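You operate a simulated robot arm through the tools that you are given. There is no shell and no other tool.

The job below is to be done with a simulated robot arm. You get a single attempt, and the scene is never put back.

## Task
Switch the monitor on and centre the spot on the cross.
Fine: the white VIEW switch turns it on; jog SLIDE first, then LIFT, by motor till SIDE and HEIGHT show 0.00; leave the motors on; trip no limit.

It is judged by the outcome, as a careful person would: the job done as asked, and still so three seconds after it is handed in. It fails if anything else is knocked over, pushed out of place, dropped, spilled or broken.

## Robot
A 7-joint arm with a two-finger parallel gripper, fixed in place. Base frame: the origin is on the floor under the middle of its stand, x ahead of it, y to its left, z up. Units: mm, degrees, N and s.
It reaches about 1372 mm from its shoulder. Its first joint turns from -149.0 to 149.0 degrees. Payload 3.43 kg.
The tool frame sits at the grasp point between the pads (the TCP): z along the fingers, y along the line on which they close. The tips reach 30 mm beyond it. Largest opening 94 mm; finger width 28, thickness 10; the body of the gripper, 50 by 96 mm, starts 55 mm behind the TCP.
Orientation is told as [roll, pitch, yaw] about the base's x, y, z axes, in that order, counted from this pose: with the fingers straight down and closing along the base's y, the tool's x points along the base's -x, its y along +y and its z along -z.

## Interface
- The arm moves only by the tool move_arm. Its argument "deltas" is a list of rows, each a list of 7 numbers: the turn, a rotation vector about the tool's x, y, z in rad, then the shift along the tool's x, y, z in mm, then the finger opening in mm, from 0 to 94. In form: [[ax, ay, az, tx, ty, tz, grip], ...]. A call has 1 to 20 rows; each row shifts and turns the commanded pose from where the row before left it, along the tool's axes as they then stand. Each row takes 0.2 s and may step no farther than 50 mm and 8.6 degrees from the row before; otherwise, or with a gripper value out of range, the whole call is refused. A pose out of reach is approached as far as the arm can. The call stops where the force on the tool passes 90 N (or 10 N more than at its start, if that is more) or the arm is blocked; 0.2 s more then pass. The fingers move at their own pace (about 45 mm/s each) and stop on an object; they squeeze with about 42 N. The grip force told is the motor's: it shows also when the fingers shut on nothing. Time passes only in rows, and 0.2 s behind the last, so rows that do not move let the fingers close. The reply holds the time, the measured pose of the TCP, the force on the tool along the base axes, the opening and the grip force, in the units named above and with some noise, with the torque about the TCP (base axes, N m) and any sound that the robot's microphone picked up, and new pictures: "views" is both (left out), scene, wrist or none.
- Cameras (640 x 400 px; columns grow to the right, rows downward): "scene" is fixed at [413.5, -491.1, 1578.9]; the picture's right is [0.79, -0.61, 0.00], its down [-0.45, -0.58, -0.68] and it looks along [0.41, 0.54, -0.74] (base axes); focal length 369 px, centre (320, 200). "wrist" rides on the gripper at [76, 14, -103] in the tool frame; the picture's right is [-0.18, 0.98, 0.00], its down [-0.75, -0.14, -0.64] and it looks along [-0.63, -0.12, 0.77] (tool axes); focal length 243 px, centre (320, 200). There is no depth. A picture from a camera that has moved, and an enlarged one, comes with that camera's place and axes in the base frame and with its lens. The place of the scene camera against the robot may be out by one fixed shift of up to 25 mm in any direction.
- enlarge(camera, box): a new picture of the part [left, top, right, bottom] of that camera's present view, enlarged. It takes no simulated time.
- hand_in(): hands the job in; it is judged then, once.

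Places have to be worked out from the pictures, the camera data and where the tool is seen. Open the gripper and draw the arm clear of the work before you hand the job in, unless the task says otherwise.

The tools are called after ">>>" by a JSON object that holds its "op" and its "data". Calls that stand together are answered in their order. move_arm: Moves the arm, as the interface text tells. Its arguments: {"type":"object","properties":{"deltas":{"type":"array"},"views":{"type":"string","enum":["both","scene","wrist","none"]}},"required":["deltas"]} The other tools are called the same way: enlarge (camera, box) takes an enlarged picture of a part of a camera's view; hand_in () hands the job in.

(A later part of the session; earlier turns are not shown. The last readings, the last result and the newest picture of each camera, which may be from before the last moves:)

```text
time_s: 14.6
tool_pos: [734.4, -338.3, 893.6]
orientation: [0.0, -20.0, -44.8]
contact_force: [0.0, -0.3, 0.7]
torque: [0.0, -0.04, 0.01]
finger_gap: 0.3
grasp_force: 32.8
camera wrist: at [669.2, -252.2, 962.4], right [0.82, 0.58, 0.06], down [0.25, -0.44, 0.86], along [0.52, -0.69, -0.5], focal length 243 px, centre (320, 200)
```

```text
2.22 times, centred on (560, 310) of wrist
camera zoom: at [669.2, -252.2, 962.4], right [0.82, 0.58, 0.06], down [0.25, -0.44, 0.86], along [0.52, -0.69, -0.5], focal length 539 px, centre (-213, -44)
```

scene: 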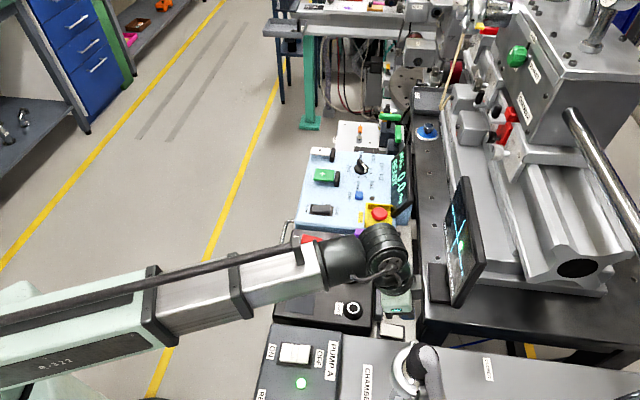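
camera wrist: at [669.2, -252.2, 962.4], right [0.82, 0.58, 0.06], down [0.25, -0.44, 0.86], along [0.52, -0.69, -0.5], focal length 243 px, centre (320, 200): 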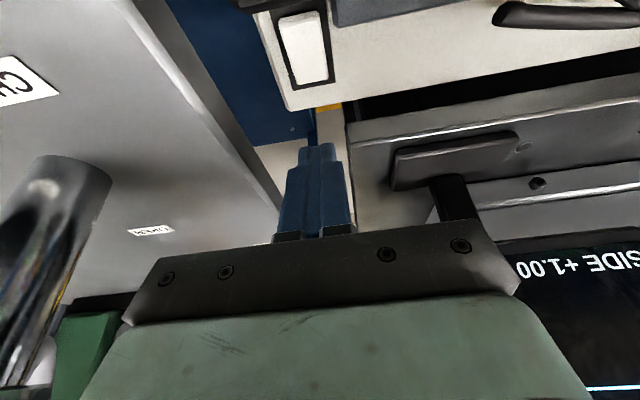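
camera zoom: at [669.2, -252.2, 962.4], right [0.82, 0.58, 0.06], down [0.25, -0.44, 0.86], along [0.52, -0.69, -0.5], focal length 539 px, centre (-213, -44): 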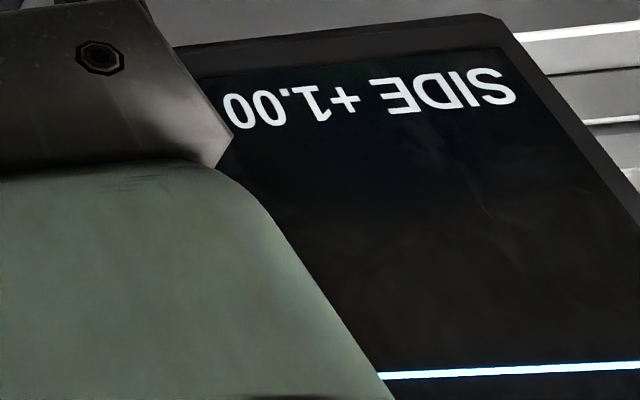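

>>> {"op": "enlarge", "data": {"camera": "scene", "box": [450, 215, 475, 305]}}

>>> {"op": "enlarge", "data": {"camera": "scene", "box": [385, 140, 425, 220]}}

```text
4.44 times, centred on (462, 260) of scene
camera zoom: at [413.5, -491.1, 1578.9], right [0.79, -0.61, 0.0], down [-0.45, -0.58, -0.68], along [0.41, 0.54, -0.74], focal length 1641 px, centre (-313, -67)
```

zoom: 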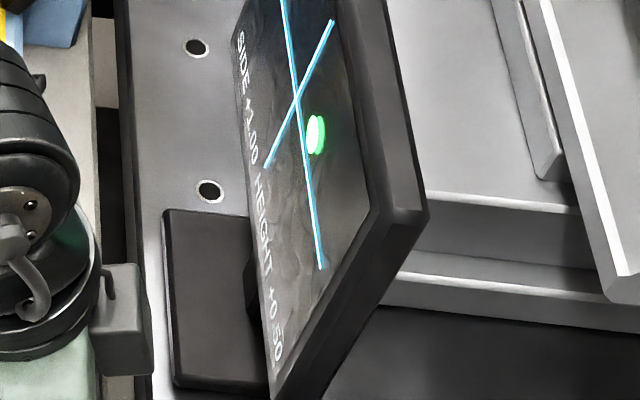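

```text
5.00 times, centred on (405, 180) of scene
camera zoom: at [413.5, -491.1, 1578.9], right [0.79, -0.61, 0.0], down [-0.45, -0.58, -0.68], along [0.41, 0.54, -0.74], focal length 1846 px, centre (-105, 300)
```

zoom: 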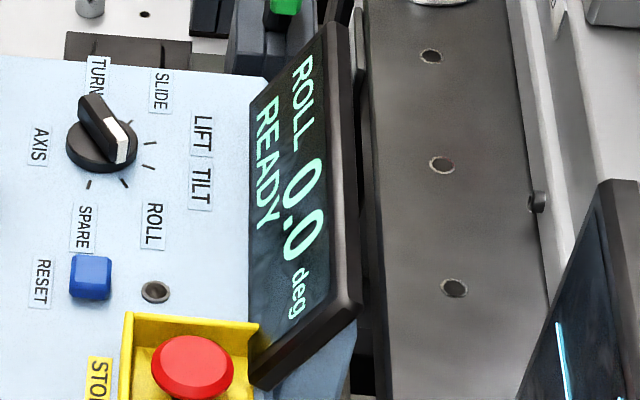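

Monitor reads SIDE +1.00 and HEIGHT +0.50, and both are legible from the scene camera. I'll retreat upward, undo the tilt, and travel along the panel to above the AXIS knob at about (978, 62, 844).

>>> {"op": "move_arm", "data": {"deltas": [[0, 0, 0, -12.1, 0, -33.2, 0], [0, 0, 0, -12.1, 0, -33.2, 0], [0, 0, 0, -12.1, 0, -33.2, 0], [0, 0.0875, 0, 0, 30, 0, 0], [0, 0.0875, 0, 0, 30, 0, 0], [0, 0.0875, 0, 0, 30, 0, 0], [0, 0.0875, 0, 0, 30, 0, 0], [0, 0, 0, 0, 0, 0, 0]], "views": "none"}}

```text
time_s: 16.4
tool_pos: [818.5, -251.5, 998.6]
orientation: [0.0, 0.1, -44.7]
contact_force: [0.9, 0.0, -1.4]
torque: [0.0, -0.01, 0.02]
finger_gap: 0.0
grasp_force: 33.2
```

Clear and upright again. Continuing to above the knob with the gripper opening to 60 mm.

>>> {"op": "move_arm", "data": {"deltas": [[0, 0, 0, 20, 30, 0, 20], [0, 0, 0, 20, 35, 0, 60], [0, 0, 0, 12, 38, 0, 60], [0, 0, 0, 12, 38, 0, 60], [0, 0, 0, 12, 38, 0, 60], [0, 0, 0, 12, 38, 0, 60], [0, 0, 0, 8, 38, 0, 60], [0, 0, 0, 6, 40, 0, 60], [0, 0, 0, 5.4, 40, 0, 60], [0, 0, 0, 0, 0, 0, 60]], "views": "both"}}

>>> {"op": "enlarge", "data": {"camera": "wrist", "box": [220, 40, 460, 200]}}

```text
time_s: 18.6
tool_pos: [980.1, 63.0, 996.9]
orientation: [0.0, 0.0, -44.7]
contact_force: [-0.1, -0.3, 0.4]
torque: [-0.02, 0.02, -0.02]
finger_gap: 59.8
grasp_force: 0.0
camera wrist: at [936.1, 126.1, 1099.8], right [0.82, 0.57, 0.0], down [0.43, -0.63, 0.64], along [0.36, -0.53, -0.77], focal length 243 px, centre (320, 200)
```

scene: 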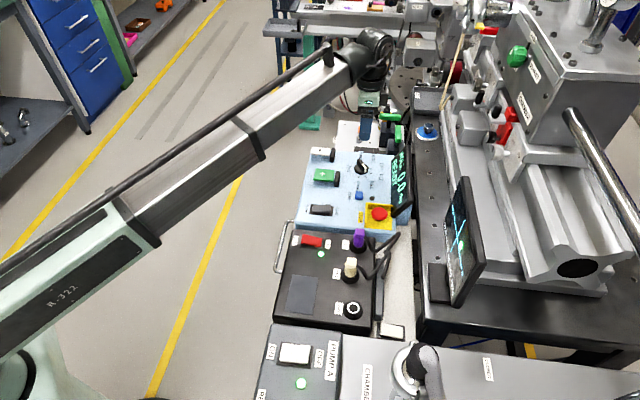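
wrist: 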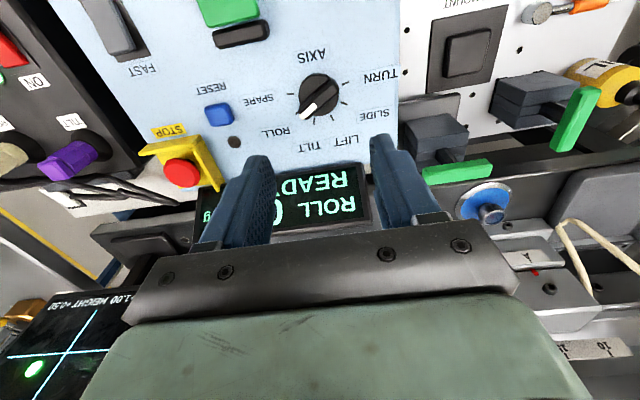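

```text
2.50 times, centred on (340, 120) of wrist
camera zoom: at [936.1, 126.1, 1099.8], right [0.82, 0.57, 0.0], down [0.43, -0.63, 0.64], along [0.36, -0.53, -0.77], focal length 606 px, centre (270, 400)
```

zoom: 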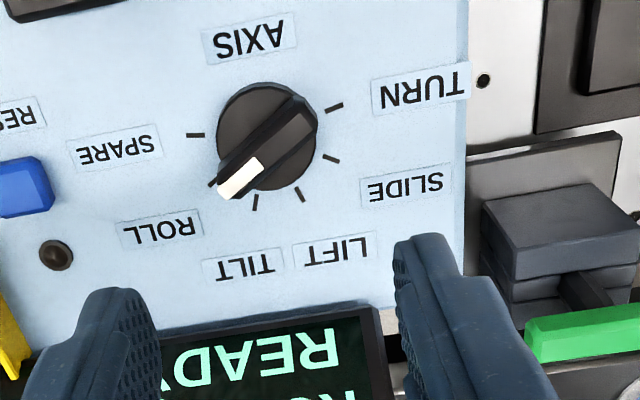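

This view fixes the knob centre at (979.7, 60.9), panel surface z≈831, bar top z≈849, positions 40° apart. The bar points about −104°, so I'll yaw to −105° to straddle it, then lower partway.

>>> {"op": "move_arm", "data": {"deltas": [[0, 0, 0.1309, 0, 0, 0, 50], [0, 0, 0.1309, 0, 0, 0, 50], [0, 0, 0.1309, 0, 0, 0, 50], [0, 0, 0.1309, 0, 0, 0, 50], [0, 0, 0.1309, 0, 0, 0, 50], [0, 0, 0.1309, 0, 0, 0, 50], [0, 0, 0.1309, 0, 0, 0, 50], [0, 0, 0.1309, 0, 0, 0, 50], [0, 0, 0, 0, 0, 40, 50], [0, 0, 0, 0, 0, 30, 50], [0, 0, 0, 0, 0, 0, 50]], "views": "both"}}

>>> {"op": "enlarge", "data": {"camera": "wrist", "box": [220, 30, 420, 180]}}

>>> {"op": "enlarge", "data": {"camera": "scene", "box": [320, 110, 420, 210]}}

```text
time_s: 21.0
tool_pos: [977.8, 60.8, 928.2]
orientation: [0.0, 0.0, -104.8]
contact_force: [-0.6, -0.1, -0.6]
torque: [0.01, -0.03, 0.0]
finger_gap: 50.3
grasp_force: 0.0
camera wrist: at [1012.5, 131.7, 1030.6], right [0.9, -0.43, 0.0], down [-0.33, -0.69, 0.64], along [-0.28, -0.58, -0.77], focal length 243 px, centre (320, 200)
```

scene: 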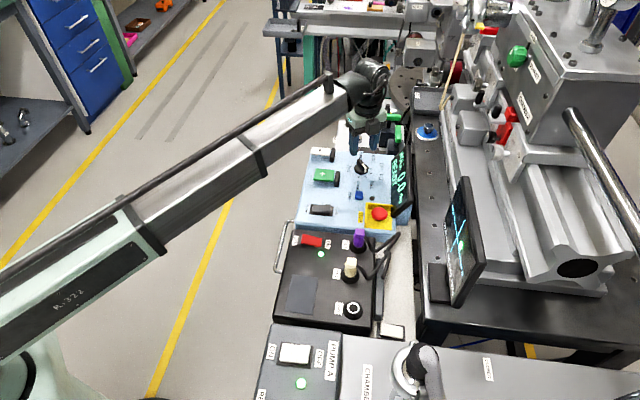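
wrist: 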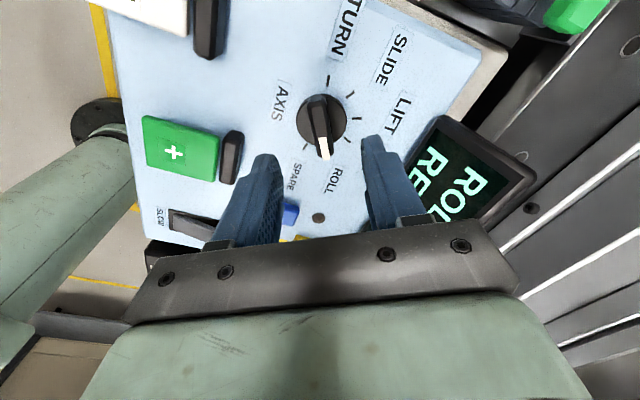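

```text
2.67 times, centred on (320, 105) of wrist
camera zoom: at [1012.5, 131.7, 1030.6], right [0.9, -0.43, 0.0], down [-0.33, -0.69, 0.64], along [-0.28, -0.58, -0.77], focal length 647 px, centre (320, 453)
```

zoom: 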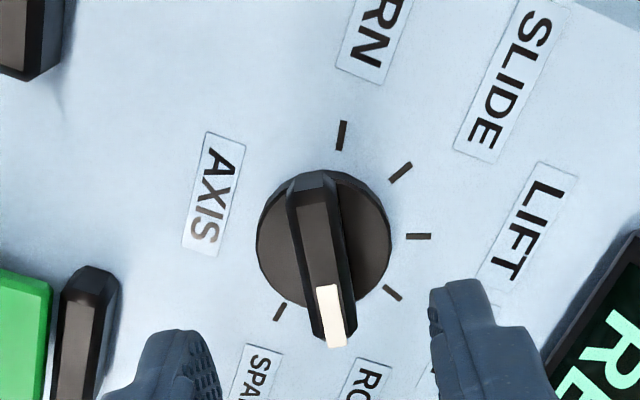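

```text
4.00 times, centred on (370, 160) of scene
camera zoom: at [413.5, -491.1, 1578.9], right [0.79, -0.61, 0.0], down [-0.45, -0.58, -0.68], along [0.41, 0.54, -0.74], focal length 1477 px, centre (120, 360)
```

zoom: 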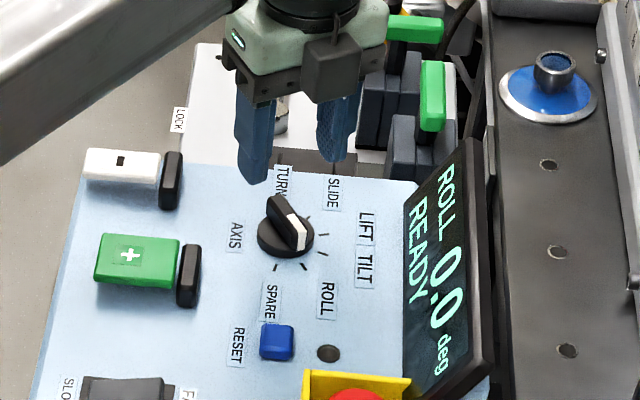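

The bar lies at −105.2°, matching the tool yaw to within half a degree. The centre is about 2 mm off, so I'll correct that and lower until the tips sit just above the knob's disc.

>>> {"op": "move_arm", "data": {"deltas": [[0, 0, 0, 0.6, 0.95, 25, 44], [0, 0, 0, 0.6, 0.95, 25, 44], [0, 0, 0, 0, 0, 4, 44], [0, 0, 0, 0, 0, 0, 44]], "views": "both"}}

>>> {"op": "enlarge", "data": {"camera": "scene", "box": [330, 130, 400, 200]}}

>>> {"op": "enlarge", "data": {"camera": "wrist", "box": [220, 60, 420, 220]}}

```text
time_s: 22.0
tool_pos: [981.8, 62.0, 874.0]
orientation: [0.0, 0.0, -104.9]
contact_force: [-0.1, -0.1, 0.2]
torque: [0.0, -0.03, -0.02]
finger_gap: 43.9
grasp_force: 0.0
camera wrist: at [1014.7, 131.9, 976.5], right [0.9, -0.43, 0.0], down [-0.33, -0.69, 0.64], along [-0.28, -0.58, -0.77], focal length 243 px, centre (320, 200)
```

scene: 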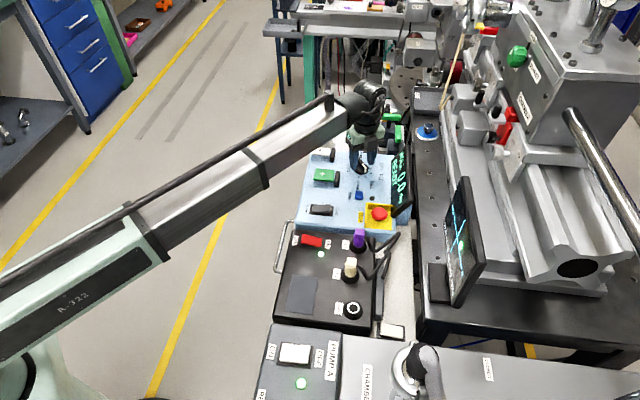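
wrist: 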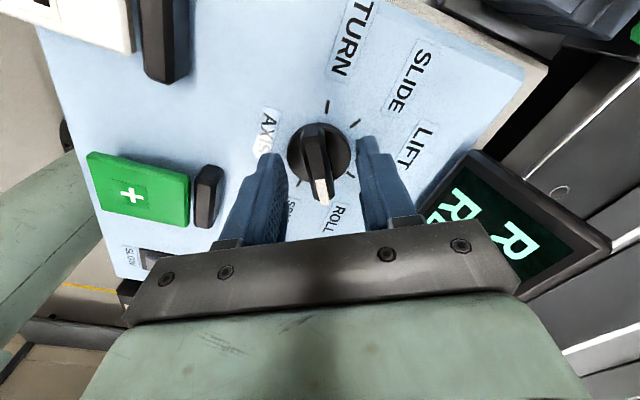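

```text
5.71 times, centred on (365, 165) of scene
camera zoom: at [413.5, -491.1, 1578.9], right [0.79, -0.61, 0.0], down [-0.45, -0.58, -0.68], along [0.41, 0.54, -0.74], focal length 2110 px, centre (63, 400)
```

zoom: 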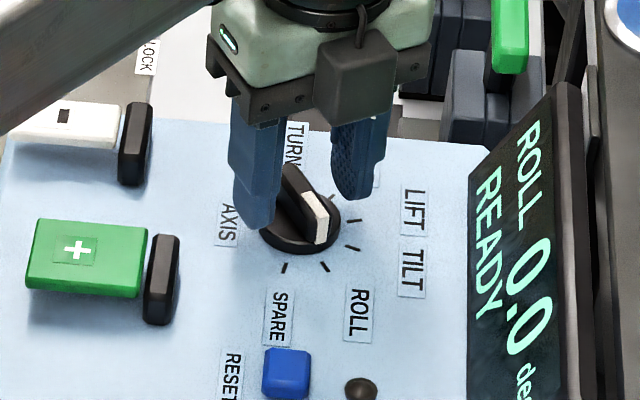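

```text
2.50 times, centred on (320, 140) of wrist
camera zoom: at [1014.7, 131.9, 976.5], right [0.9, -0.43, 0.0], down [-0.33, -0.69, 0.64], along [-0.28, -0.58, -0.77], focal length 606 px, centre (320, 350)
```

zoom: 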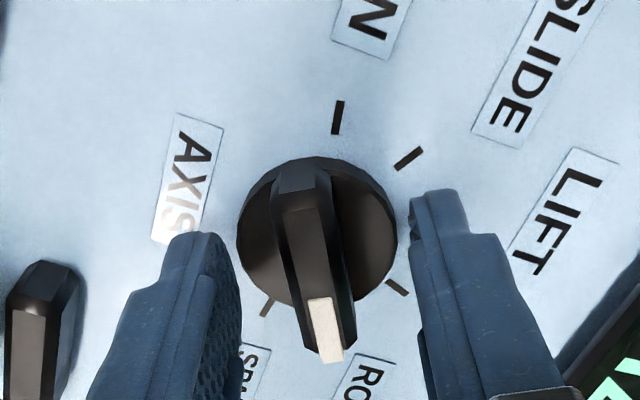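

Bar is between the fingers, offset about 1.5 mm. I'll correct, lower 2 mm, and close gently onto the bar.

>>> {"op": "move_arm", "data": {"deltas": [[0, 0, 0, 0, -1.5, 2, 44], [0, 0, 0, 0, 0, 0, 24], [0, 0, 0, 0, 0, 0, 10], [0, 0, 0, 0, 0, 0, 0], [0, 0, 0, 0, 0, 0, 0]], "views": "both"}}

>>> {"op": "enlarge", "data": {"camera": "scene", "box": [330, 130, 400, 200]}}

```text
time_s: 23.2
tool_pos: [979.7, 62.7, 871.4]
orientation: [0.0, 0.0, -104.9]
contact_force: [2.4, -0.7, -0.3]
torque: [0.01, -0.04, 0.04]
finger_gap: 14.1
grasp_force: 44.6
camera wrist: at [1013.5, 132.2, 974.7], right [0.9, -0.43, 0.0], down [-0.33, -0.69, 0.64], along [-0.28, -0.58, -0.77], focal length 243 px, centre (320, 200)
```

scene: 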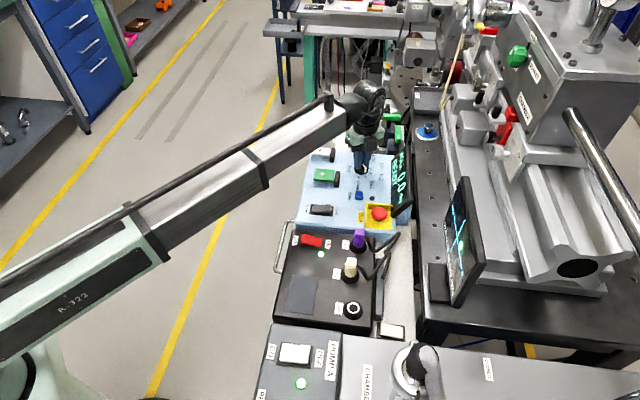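
wrist: 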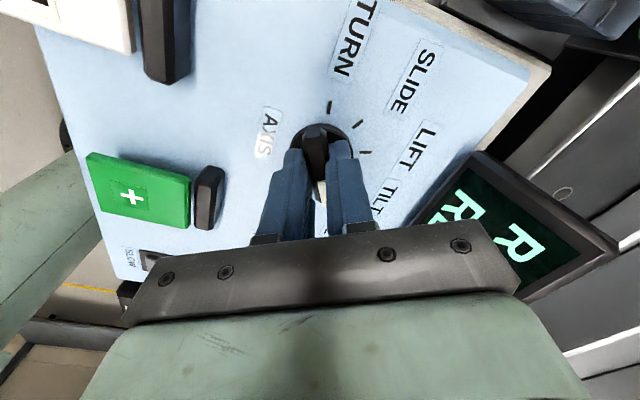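

```text
5.71 times, centred on (365, 165) of scene
camera zoom: at [413.5, -491.1, 1578.9], right [0.79, -0.61, 0.0], down [-0.45, -0.58, -0.68], along [0.41, 0.54, -0.74], focal length 2110 px, centre (63, 400)
```

zoom: 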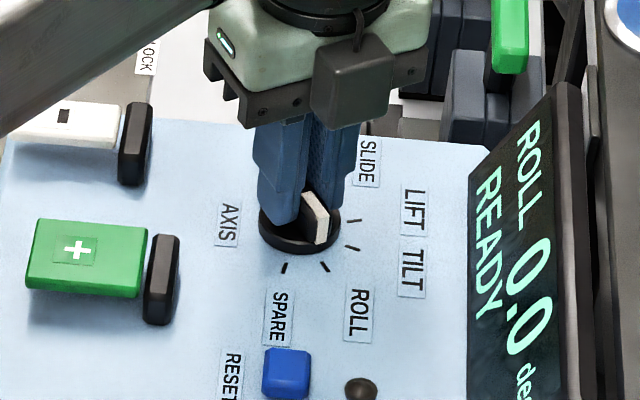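

The bar is gripped (14 mm). I'll turn +40° (counter-clockwise from above) toward TILT and check the display and torque.

>>> {"op": "move_arm", "data": {"deltas": [[0, 0, -0.1164, 0, 0, 0, 0], [0, 0, -0.1164, 0, 0, 0, 0], [0, 0, -0.1164, 0, 0, 0, 0], [0, 0, -0.1164, 0, 0, 0, 0], [0, 0, -0.1164, 0, 0, 0, 0], [0, 0, -0.1164, 0, 0, 0, 0]], "views": "scene"}}

>>> {"op": "enlarge", "data": {"camera": "scene", "box": [340, 130, 420, 220]}}

```text
time_s: 24.6
tool_pos: [978.9, 62.1, 872.3]
orientation: [-0.1, 0.0, -64.7]
contact_force: [-12.4, 1.5, 1.5]
torque: [-0.59, -0.12, -0.05]
finger_gap: 13.7
grasp_force: 45.3
```

scene: 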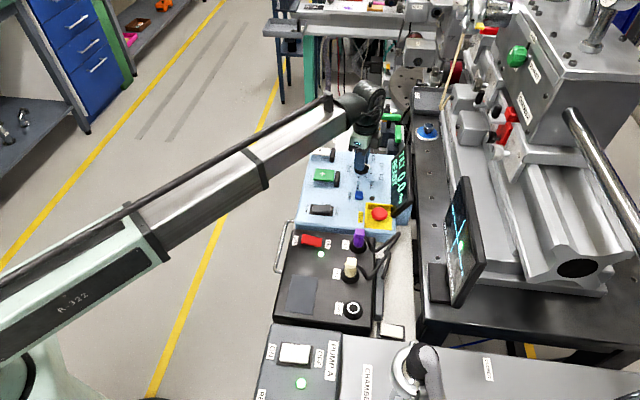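

```text
4.44 times, centred on (380, 175) of scene
camera zoom: at [413.5, -491.1, 1578.9], right [0.79, -0.61, 0.0], down [-0.45, -0.58, -0.68], along [0.41, 0.54, -0.74], focal length 1641 px, centre (53, 311)
```

zoom: 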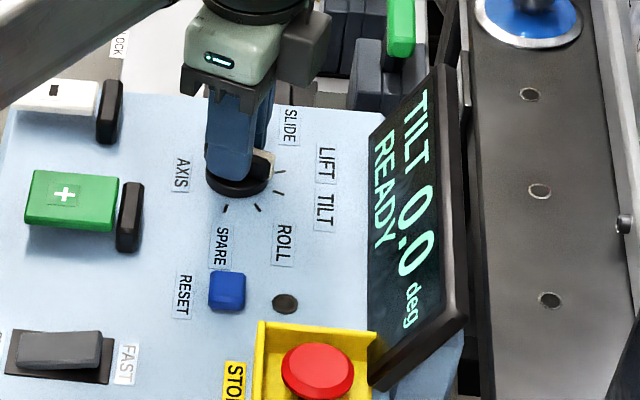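

Display now says TILT, READY. Turning another 40° to LIFT, easing off about 1 mm for the slight side force.

>>> {"op": "move_arm", "data": {"deltas": [[0, 0, -0.1164, 0.5, -1.0, 0, 0], [0, 0, -0.1164, 0, 0, 0, 0], [0, 0, -0.1164, 0, 0, 0, 0], [0, 0, -0.1164, 0, 0, 0, 0], [0, 0, -0.1164, 0, 0, 0, 0], [0, 0, -0.1164, 0, 0, 0, 0]], "views": "scene"}}

>>> {"op": "enlarge", "data": {"camera": "scene", "box": [340, 130, 420, 220]}}

```text
time_s: 26.0
tool_pos: [975.8, 61.1, 871.4]
orientation: [-0.1, -0.1, -24.7]
contact_force: [-18.1, -8.3, -1.5]
torque: [-0.17, 0.04, -0.01]
finger_gap: 13.9
grasp_force: 44.8
```

scene: 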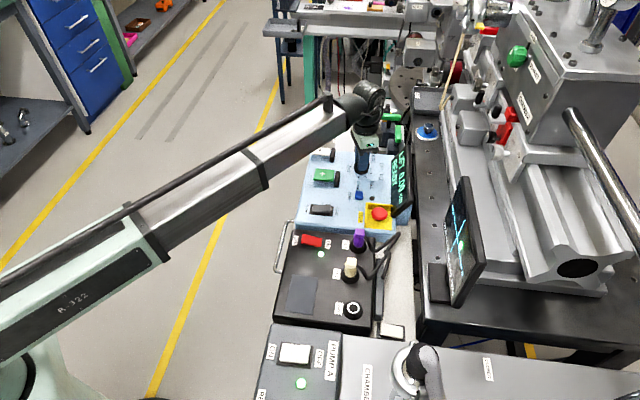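

```text
4.44 times, centred on (380, 175) of scene
camera zoom: at [413.5, -491.1, 1578.9], right [0.79, -0.61, 0.0], down [-0.45, -0.58, -0.68], along [0.41, 0.54, -0.74], focal length 1641 px, centre (53, 311)
```

zoom: 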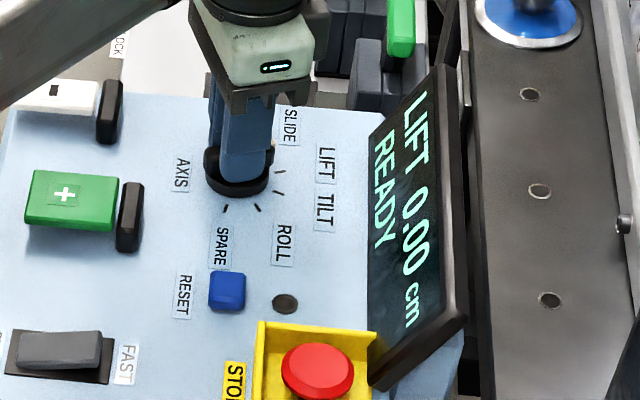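

Display now says LIFT 0.00 cm, READY. One more 40° turn to SLIDE, with a 2 mm shift to relieve the side load.

>>> {"op": "move_arm", "data": {"deltas": [[0, 0, -0.1164, 1.4, -1.75, 0, 0], [0, 0, -0.1164, 0, 0, 0, 0], [0, 0, -0.1164, 0, 0, 0, 0], [0, 0, -0.1164, 0, 0, 0, 0], [0, 0, -0.1164, 0, 0, 0, 0], [0, 0, -0.1164, 0, 0, 0, 0]], "views": "scene"}}

>>> {"op": "enlarge", "data": {"camera": "scene", "box": [340, 130, 420, 220]}}

```text
time_s: 27.4
tool_pos: [977.5, 59.5, 872.2]
orientation: [-0.1, -0.1, 15.3]
contact_force: [3.8, -16.6, 4.3]
torque: [-0.29, 0.07, -0.08]
finger_gap: 14.1
grasp_force: 45.4
```

scene: 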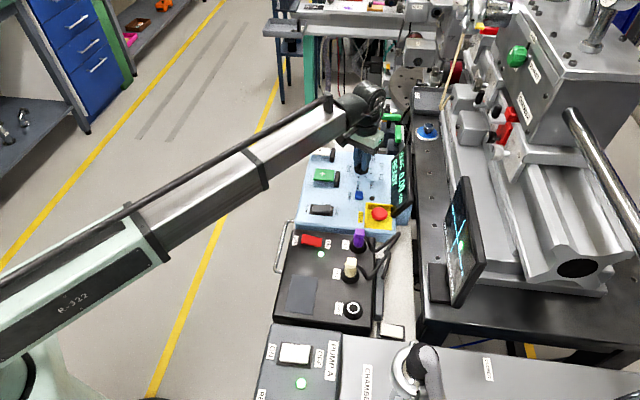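

```text
4.44 times, centred on (380, 175) of scene
camera zoom: at [413.5, -491.1, 1578.9], right [0.79, -0.61, 0.0], down [-0.45, -0.58, -0.68], along [0.41, 0.54, -0.74], focal length 1641 px, centre (53, 311)
```

zoom: 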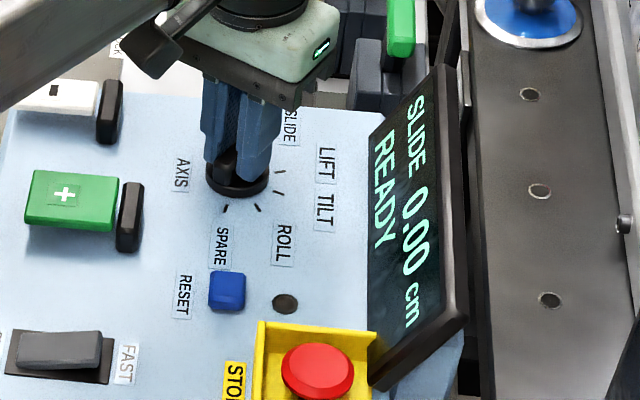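

SLIDE 0.00 cm, READY. I'll release the knob and lift clear.

>>> {"op": "move_arm", "data": {"deltas": [[0, 0, 0, 0, 0, 0, 30], [0, 0, 0, 0, 0, 0, 44], [0, 0, 0, 0, 0, 0, 44], [0, 0, 0, 0, 0, -40, 44], [0, 0, 0, 0, 0, -40, 44], [0, 0, 0, 0, 0, 0, 44]], "views": "both"}}

>>> {"op": "enlarge", "data": {"camera": "scene", "box": [340, 130, 420, 220]}}

>>> {"op": "enlarge", "data": {"camera": "scene", "box": [455, 215, 480, 305]}}

```text
time_s: 28.8
tool_pos: [976.1, 60.7, 952.2]
orientation: [0.0, 0.1, 15.2]
contact_force: [-0.6, 0.4, 0.4]
torque: [0.01, 0.01, 0.02]
finger_gap: 43.8
grasp_force: 0.1
camera wrist: at [899.2, 54.6, 1054.7], right [-0.08, 1.0, 0.0], down [0.76, 0.06, 0.64], along [0.64, 0.05, -0.77], focal length 243 px, centre (320, 200)
```

scene: 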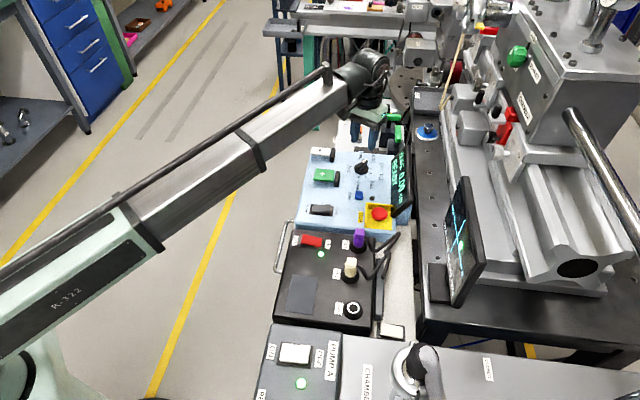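
wrist: 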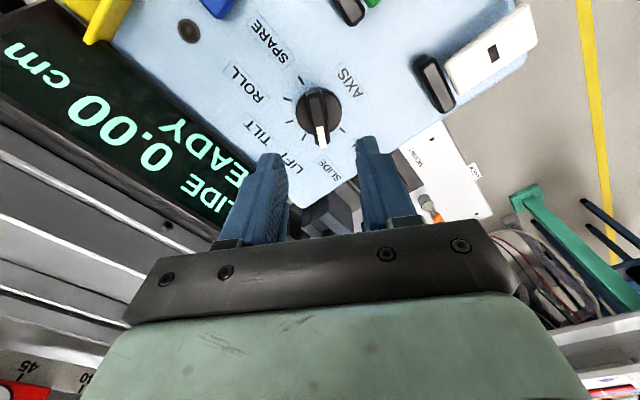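

```text
4.44 times, centred on (380, 175) of scene
camera zoom: at [413.5, -491.1, 1578.9], right [0.79, -0.61, 0.0], down [-0.45, -0.58, -0.68], along [0.41, 0.54, -0.74], focal length 1641 px, centre (53, 311)
```

zoom: 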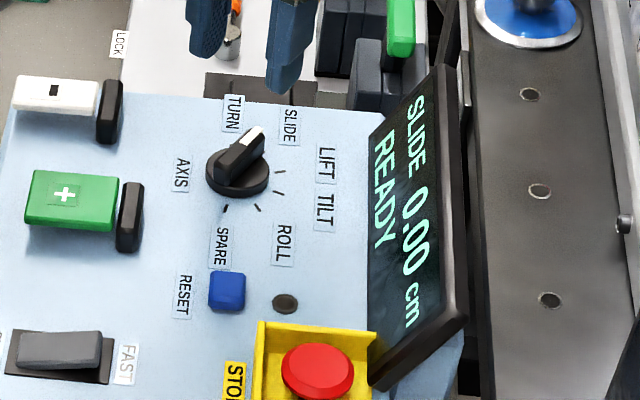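

```text
4.44 times, centred on (468, 260) of scene
camera zoom: at [413.5, -491.1, 1578.9], right [0.79, -0.61, 0.0], down [-0.45, -0.58, -0.68], along [0.41, 0.54, -0.74], focal length 1641 px, centre (-336, -67)
```

zoom: 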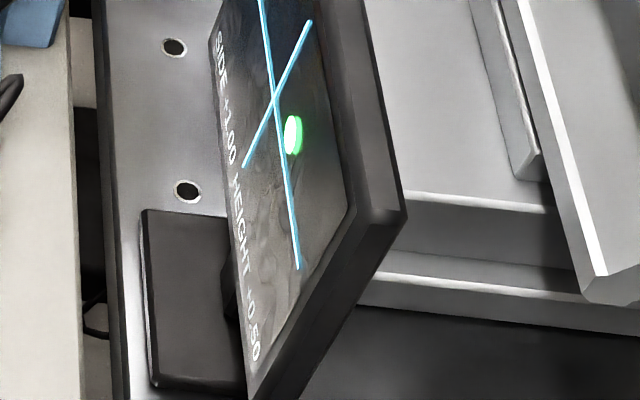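

SLIDE is selected and idle, with SIDE +1.00 on the monitor. Before jogging, I want to check that the stage's own lock knobs (LOCK/FREE) are not going to hold the slide.

>>> {"op": "enlarge", "data": {"camera": "scene", "box": [430, 80, 550, 200]}}

>>> {"op": "enlarge", "data": {"camera": "scene", "box": [400, 0, 520, 110]}}

>>> {"op": "enlarge", "data": {"camera": "wrist", "box": [0, 280, 200, 400]}}

>>> {"op": "enlarge", "data": {"camera": "wrist", "box": [360, 0, 560, 130]}}

```text
3.33 times, centred on (490, 140) of scene
camera zoom: at [413.5, -491.1, 1578.9], right [0.79, -0.61, 0.0], down [-0.45, -0.58, -0.68], along [0.41, 0.54, -0.74], focal length 1231 px, centre (-247, 400)
```

zoom: 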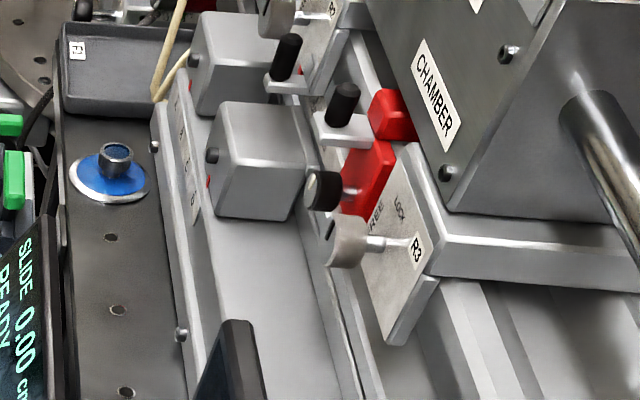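

```text
3.64 times, centred on (460, 55) of scene
camera zoom: at [413.5, -491.1, 1578.9], right [0.79, -0.61, 0.0], down [-0.45, -0.58, -0.68], along [0.41, 0.54, -0.74], focal length 1343 px, centre (-189, 727)
```

zoom: 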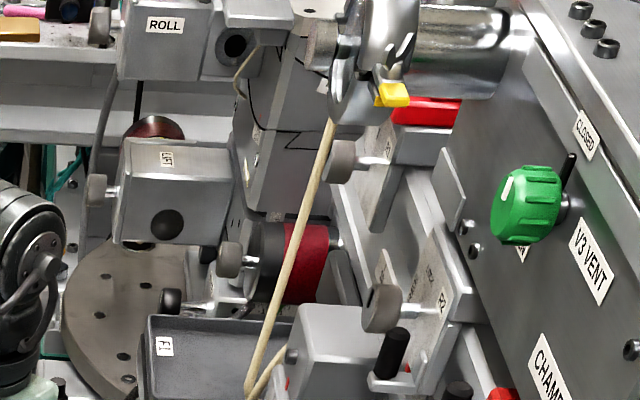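

```text
3.20 times, centred on (100, 340) of wrist
camera zoom: at [899.2, 54.6, 1054.7], right [-0.08, 1.0, 0.0], down [0.76, 0.06, 0.64], along [0.64, 0.05, -0.77], focal length 776 px, centre (1024, -248)
```

zoom: 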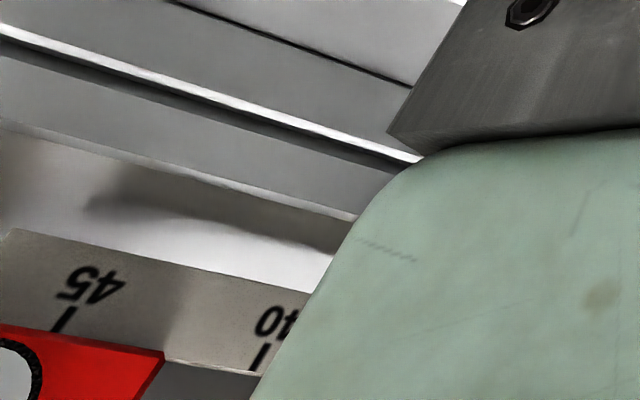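

```text
3.08 times, centred on (460, 65) of wrist
camera zoom: at [899.2, 54.6, 1054.7], right [-0.08, 1.0, 0.0], down [0.76, 0.06, 0.64], along [0.64, 0.05, -0.77], focal length 746 px, centre (-111, 615)
```

zoom: 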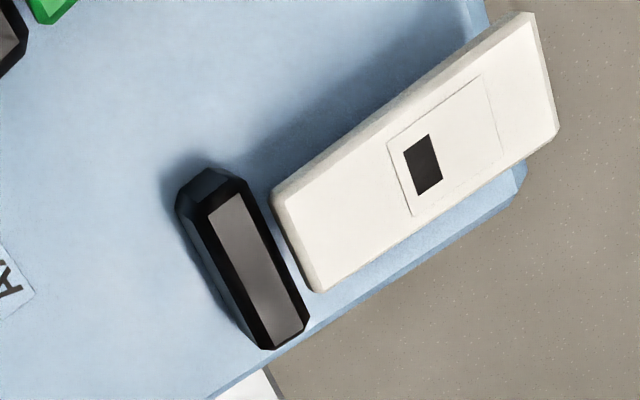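

The stage looks undisturbed and the controller says READY. The "−" paddle top centres at (920, 181, 852) and "+" at (866, 95, 852). I'll close the fingers, yaw back to −45° and move above "−" for a brief test tap.

>>> {"op": "move_arm", "data": {"deltas": [[0, 0, 0.1309, 0, 0, 0, 20], [0, 0, 0.1309, 0, 0, 0, 0], [0, 0, 0.1309, 0, 0, 0, 0], [0, 0, 0.1309, 0, 0, 0, 0], [0, 0, 0.1309, 0, 0, 0, 0], [0, 0, 0.1309, 0, 0, 0, 0], [0, 0, 0.1309, 0, 0, 0, 0], [0, 0, 0.1309, 0, 0, 0, 0], [0, 0, 0, 41.6, 15.4, 7, 0], [0, 0, 0, 41.6, 15.4, 7, 0], [0, 0, 0, 41.6, 15.4, 7, 0], [0, 0, 0, 0, 0, 0, 0]], "views": "both"}}

>>> {"op": "enlarge", "data": {"camera": "wrist", "box": [220, 0, 460, 180]}}

```text
time_s: 31.4
tool_pos: [920.3, 182.9, 930.9]
orientation: [0.0, 0.0, -44.9]
contact_force: [-0.1, 0.5, 0.2]
torque: [-0.04, -0.01, -0.01]
finger_gap: 0.1
grasp_force: 32.9
camera wrist: at [876.9, 246.2, 1033.1], right [0.82, 0.57, 0.0], down [0.44, -0.63, 0.64], along [0.36, -0.53, -0.77], focal length 243 px, centre (320, 200)
```

scene: 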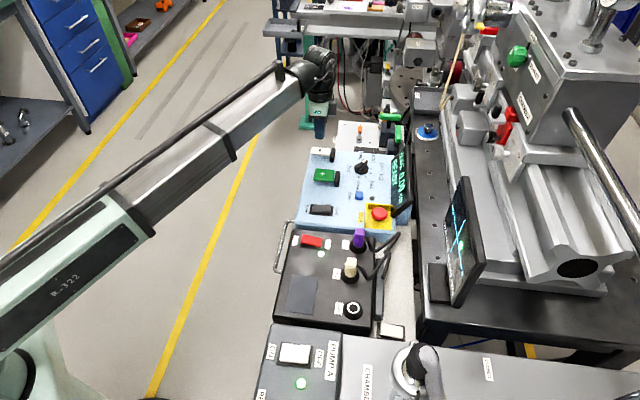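
wrist: 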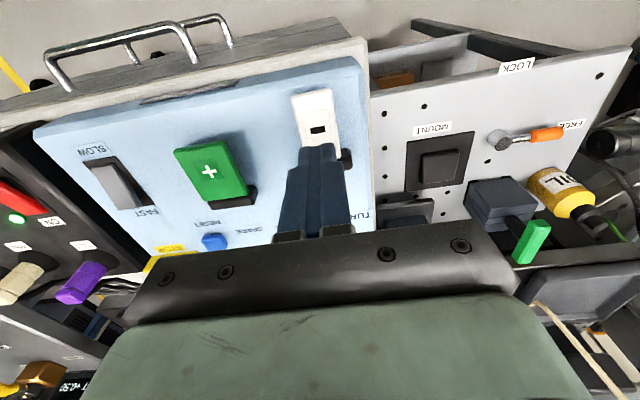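

```text
2.22 times, centred on (340, 90) of wrist
camera zoom: at [876.9, 246.2, 1033.1], right [0.82, 0.57, 0.0], down [0.44, -0.63, 0.64], along [0.36, -0.53, -0.77], focal length 539 px, centre (276, 444)
```

zoom: 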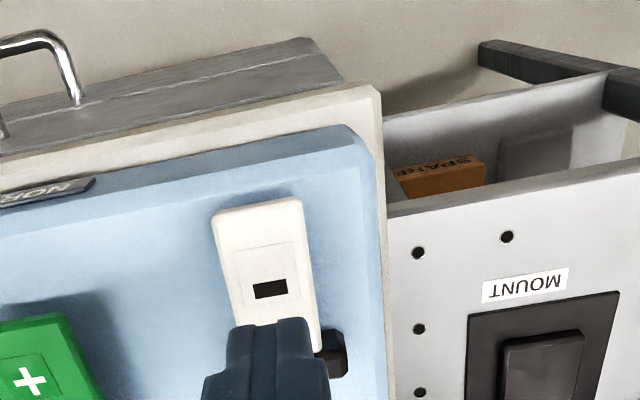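

The tips are nearly over the "−" mark. I'll go down to just above the paddle, still without touching.

>>> {"op": "move_arm", "data": {"deltas": [[0, 0, 0, 0, -1, 22, 0], [0, 0, 0, 0, -1, 22, 0], [0, 0, 0, 0, 0, 0, 0]], "views": "both"}}

>>> {"op": "enlarge", "data": {"camera": "scene", "box": [290, 120, 350, 190]}}

```text
time_s: 32.2
tool_pos: [919.8, 181.8, 887.3]
orientation: [0.1, 0.0, -44.8]
contact_force: [0.6, -0.2, 0.1]
torque: [-0.04, 0.0, -0.01]
finger_gap: 0.3
grasp_force: 32.8
camera wrist: at [875.9, 244.6, 989.2], right [0.82, 0.57, 0.0], down [0.44, -0.63, 0.64], along [0.36, -0.53, -0.77], focal length 243 px, centre (320, 200)
```

scene: 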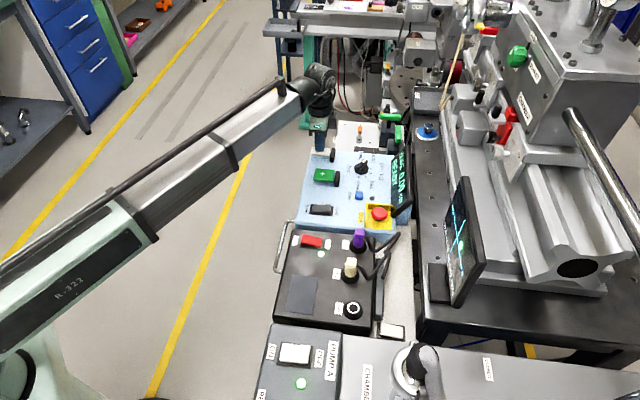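
wrist: 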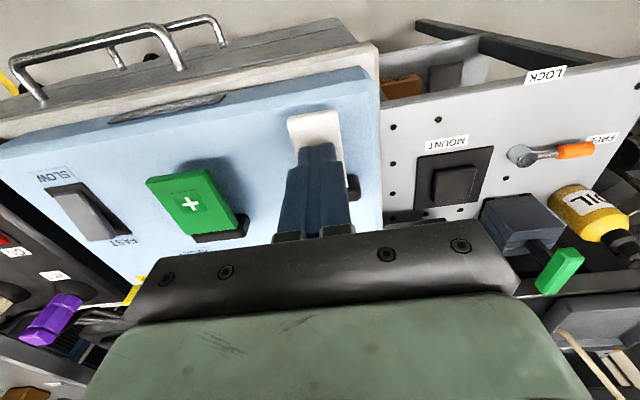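

```text
5.71 times, centred on (320, 155) of scene
camera zoom: at [413.5, -491.1, 1578.9], right [0.79, -0.61, 0.0], down [-0.45, -0.58, -0.68], along [0.41, 0.54, -0.74], focal length 2110 px, centre (320, 457)
```

zoom: 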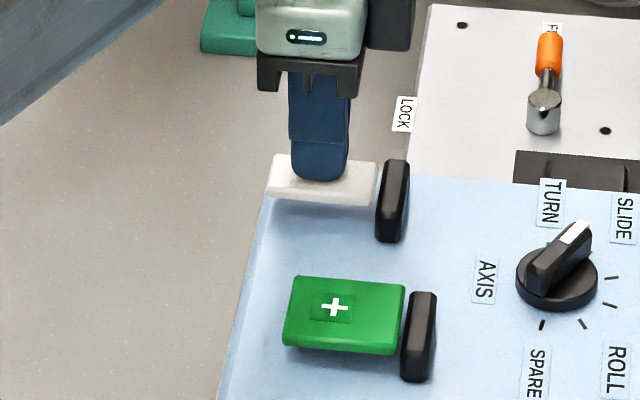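

Tips are about 5 mm above the "−" paddle. I'll do a short test press (down 7 mm, then straight back up) and read the displays.

>>> {"op": "move_arm", "data": {"deltas": [[0, 0, 0, 0, 0, 7, 0], [0, 0, 0, 0, 0, -7, 0]], "views": "scene"}}

>>> {"op": "enlarge", "data": {"camera": "scene", "box": [370, 140, 425, 220]}}

>>> {"op": "enlarge", "data": {"camera": "scene", "box": [445, 210, 485, 310]}}

```text
time_s: 32.8
tool_pos: [918.7, 179.7, 887.3]
orientation: [0.0, -0.1, -44.8]
contact_force: [-0.5, -0.2, -1.3]
torque: [0.01, -0.05, 0.0]
finger_gap: 0.2
grasp_force: 33.2
```

scene: 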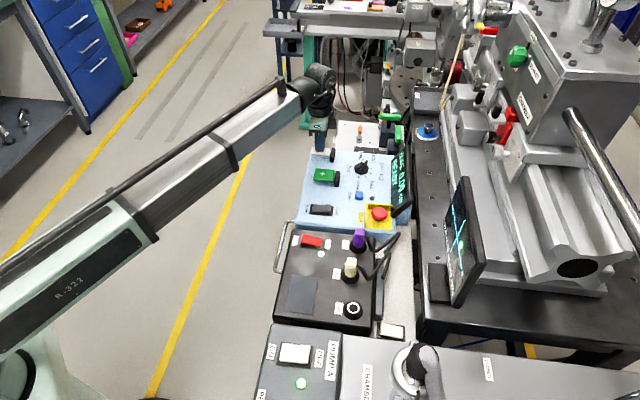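

```text
5.00 times, centred on (398, 180) of scene
camera zoom: at [413.5, -491.1, 1578.9], right [0.79, -0.61, 0.0], down [-0.45, -0.58, -0.68], along [0.41, 0.54, -0.74], focal length 1846 px, centre (-68, 300)
```

zoom: 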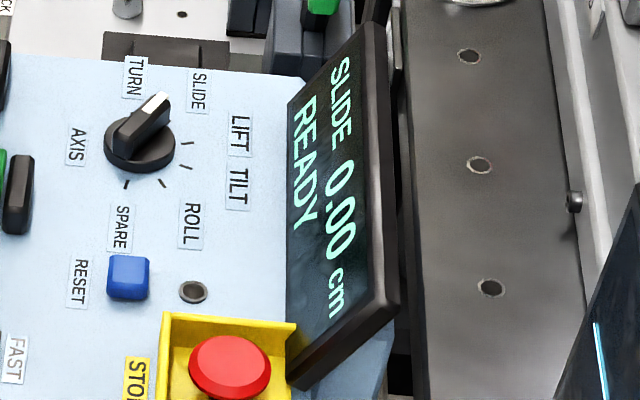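

```text
4.00 times, centred on (465, 260) of scene
camera zoom: at [413.5, -491.1, 1578.9], right [0.79, -0.61, 0.0], down [-0.45, -0.58, -0.68], along [0.41, 0.54, -0.74], focal length 1477 px, centre (-260, -40)
```

zoom: 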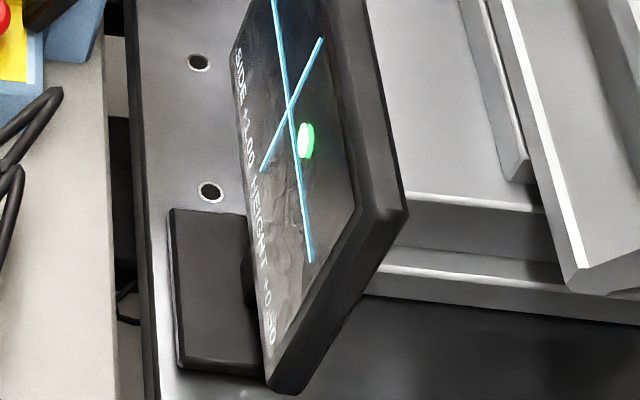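

No change yet, so that press was too shallow or too short. I'll press slightly deeper and check the force at the bottom.

>>> {"op": "move_arm", "data": {"deltas": [[0, 0, 0, 0, 0, 8, 0], [0, 0, 0, 0, 0, 0, 0]], "views": "scene"}}

>>> {"op": "enlarge", "data": {"camera": "scene", "box": [290, 120, 350, 190]}}

>>> {"op": "enlarge", "data": {"camera": "scene", "box": [370, 140, 425, 220]}}

```text
time_s: 33.4
tool_pos: [918.4, 180.4, 879.7]
orientation: [0.0, 0.1, -44.6]
contact_force: [-3.0, 2.3, 8.9]
torque: [-0.05, -0.06, -0.03]
finger_gap: 0.0
grasp_force: 32.6
```

scene: 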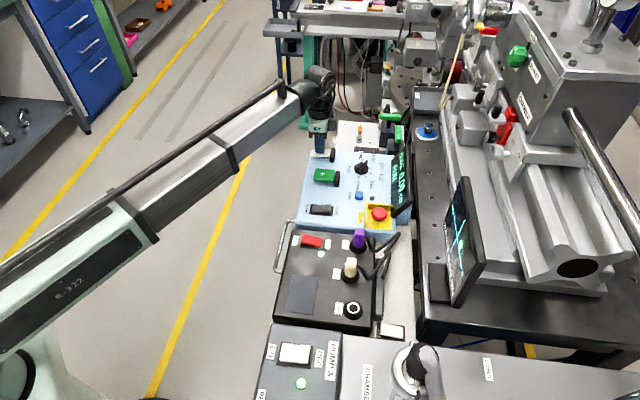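

```text
5.71 times, centred on (320, 155) of scene
camera zoom: at [413.5, -491.1, 1578.9], right [0.79, -0.61, 0.0], down [-0.45, -0.58, -0.68], along [0.41, 0.54, -0.74], focal length 2110 px, centre (320, 457)
```

zoom: 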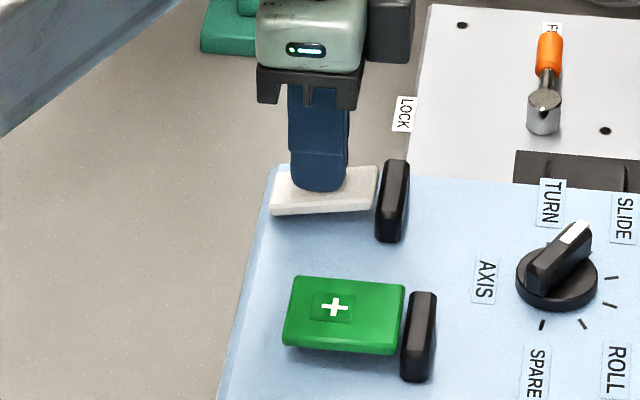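

```text
5.00 times, centred on (398, 180) of scene
camera zoom: at [413.5, -491.1, 1578.9], right [0.79, -0.61, 0.0], down [-0.45, -0.58, -0.68], along [0.41, 0.54, -0.74], focal length 1846 px, centre (-68, 300)
```

zoom: 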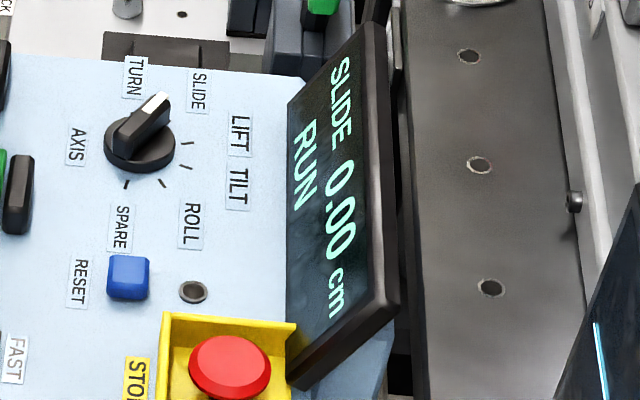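

The paddle tilts down and the display shows RUN. I'll hold it half a second to learn the direction and speed.

>>> {"op": "move_arm", "data": {"deltas": [[0, 0, 0, 0, 0, 0, 0], [0, 0, 0, 0, 0, 0, 0]], "views": "scene"}}

>>> {"op": "enlarge", "data": {"camera": "scene", "box": [370, 140, 425, 220]}}

>>> {"op": "enlarge", "data": {"camera": "scene", "box": [445, 210, 485, 310]}}

```text
time_s: 34.0
tool_pos: [919.0, 180.5, 879.0]
orientation: [0.0, -0.1, -44.8]
contact_force: [-1.0, 2.5, 13.8]
torque: [-0.06, -0.05, 0.0]
finger_gap: 0.0
grasp_force: 32.7
```

scene: 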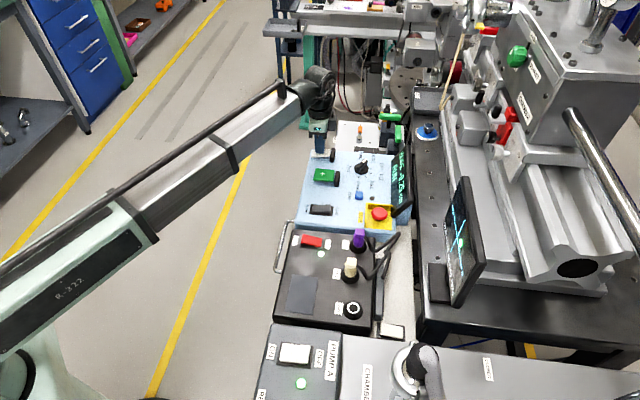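

```text
5.00 times, centred on (398, 180) of scene
camera zoom: at [413.5, -491.1, 1578.9], right [0.79, -0.61, 0.0], down [-0.45, -0.58, -0.68], along [0.41, 0.54, -0.74], focal length 1846 px, centre (-68, 300)
```

zoom: 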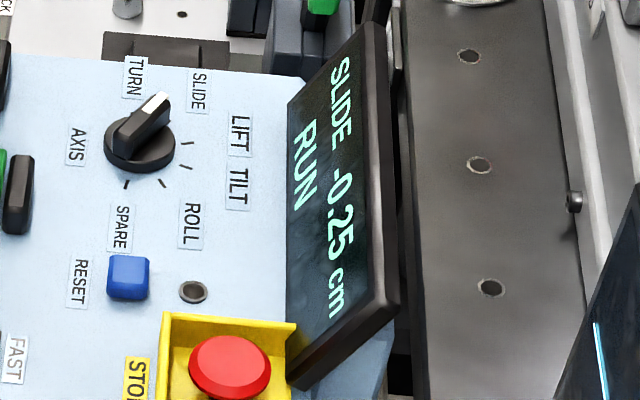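

```text
4.00 times, centred on (465, 260) of scene
camera zoom: at [413.5, -491.1, 1578.9], right [0.79, -0.61, 0.0], down [-0.45, -0.58, -0.68], along [0.41, 0.54, -0.74], focal length 1477 px, centre (-260, -40)
```

zoom: 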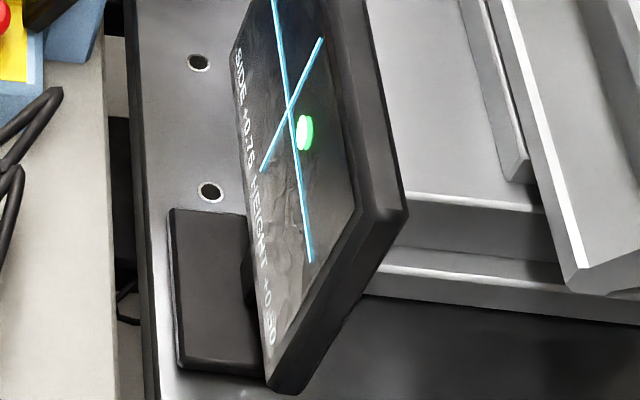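

"−" drives SIDE the right way: SLIDE −0.25, SIDE +0.75 after 0.6 s. I'll hold one row more to pin the rate.

>>> {"op": "move_arm", "data": {"deltas": [[0, 0, 0, 0, 0, 0, 0]], "views": "scene"}}

>>> {"op": "enlarge", "data": {"camera": "scene", "box": [370, 140, 425, 220]}}

>>> {"op": "enlarge", "data": {"camera": "scene", "box": [452, 220, 472, 250]}}

```text
time_s: 34.4
tool_pos: [919.0, 180.6, 879.8]
orientation: [-0.1, 0.0, -44.7]
contact_force: [-2.2, 3.0, 15.6]
torque: [-0.05, -0.07, 0.02]
finger_gap: 0.0
grasp_force: 32.9
```

scene: 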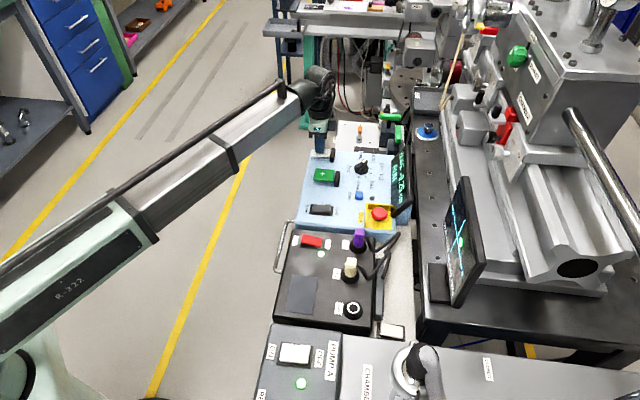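

```text
5.00 times, centred on (398, 180) of scene
camera zoom: at [413.5, -491.1, 1578.9], right [0.79, -0.61, 0.0], down [-0.45, -0.58, -0.68], along [0.41, 0.54, -0.74], focal length 1846 px, centre (-68, 300)
```

zoom: 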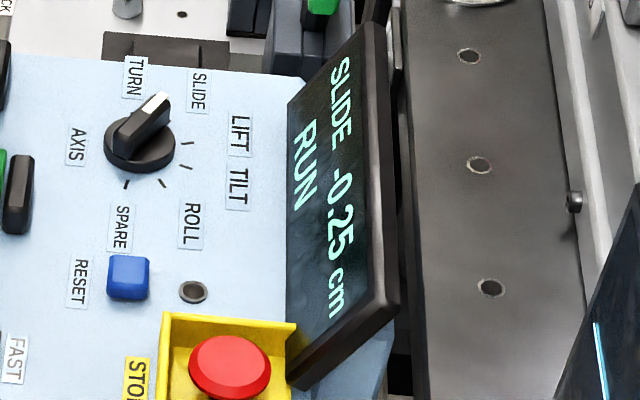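

```text
13.33 times, centred on (462, 235) of scene
camera zoom: at [413.5, -491.1, 1578.9], right [0.79, -0.61, 0.0], down [-0.45, -0.58, -0.68], along [0.41, 0.54, -0.74], focal length 4924 px, centre (-1573, -267)
```

zoom: 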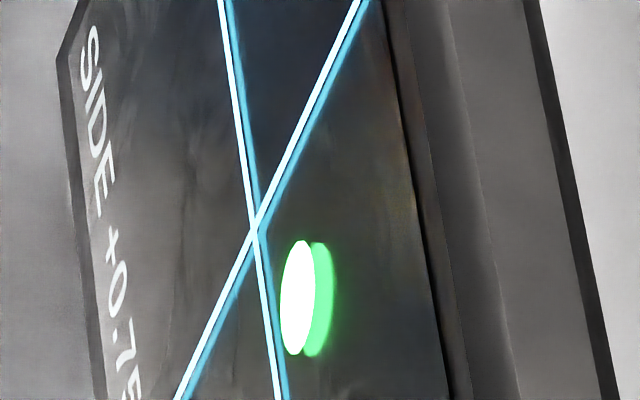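

It moves in 0.25 cm steps rather than continuously. I'll keep holding to see if it repeats or gives one step per press.

>>> {"op": "move_arm", "data": {"deltas": [[0, 0, 0, 0, 0, 0, 0]], "views": "scene"}}

>>> {"op": "enlarge", "data": {"camera": "scene", "box": [370, 140, 425, 220]}}

```text
time_s: 34.8
tool_pos: [919.7, 181.1, 880.3]
orientation: [0.1, 0.0, -44.7]
contact_force: [-1.4, 4.7, 16.5]
torque: [-0.06, -0.07, 0.0]
finger_gap: 0.3
grasp_force: 33.0
```

scene: 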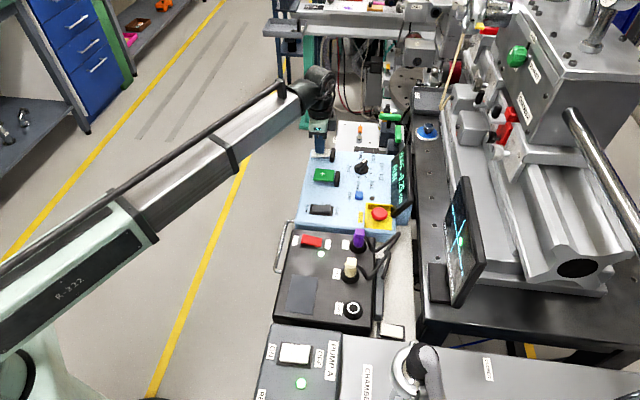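

```text
5.00 times, centred on (398, 180) of scene
camera zoom: at [413.5, -491.1, 1578.9], right [0.79, -0.61, 0.0], down [-0.45, -0.58, -0.68], along [0.41, 0.54, -0.74], focal length 1846 px, centre (-68, 300)
```

zoom: 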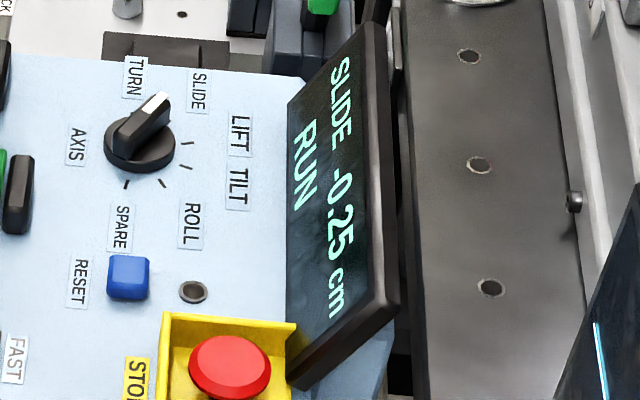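

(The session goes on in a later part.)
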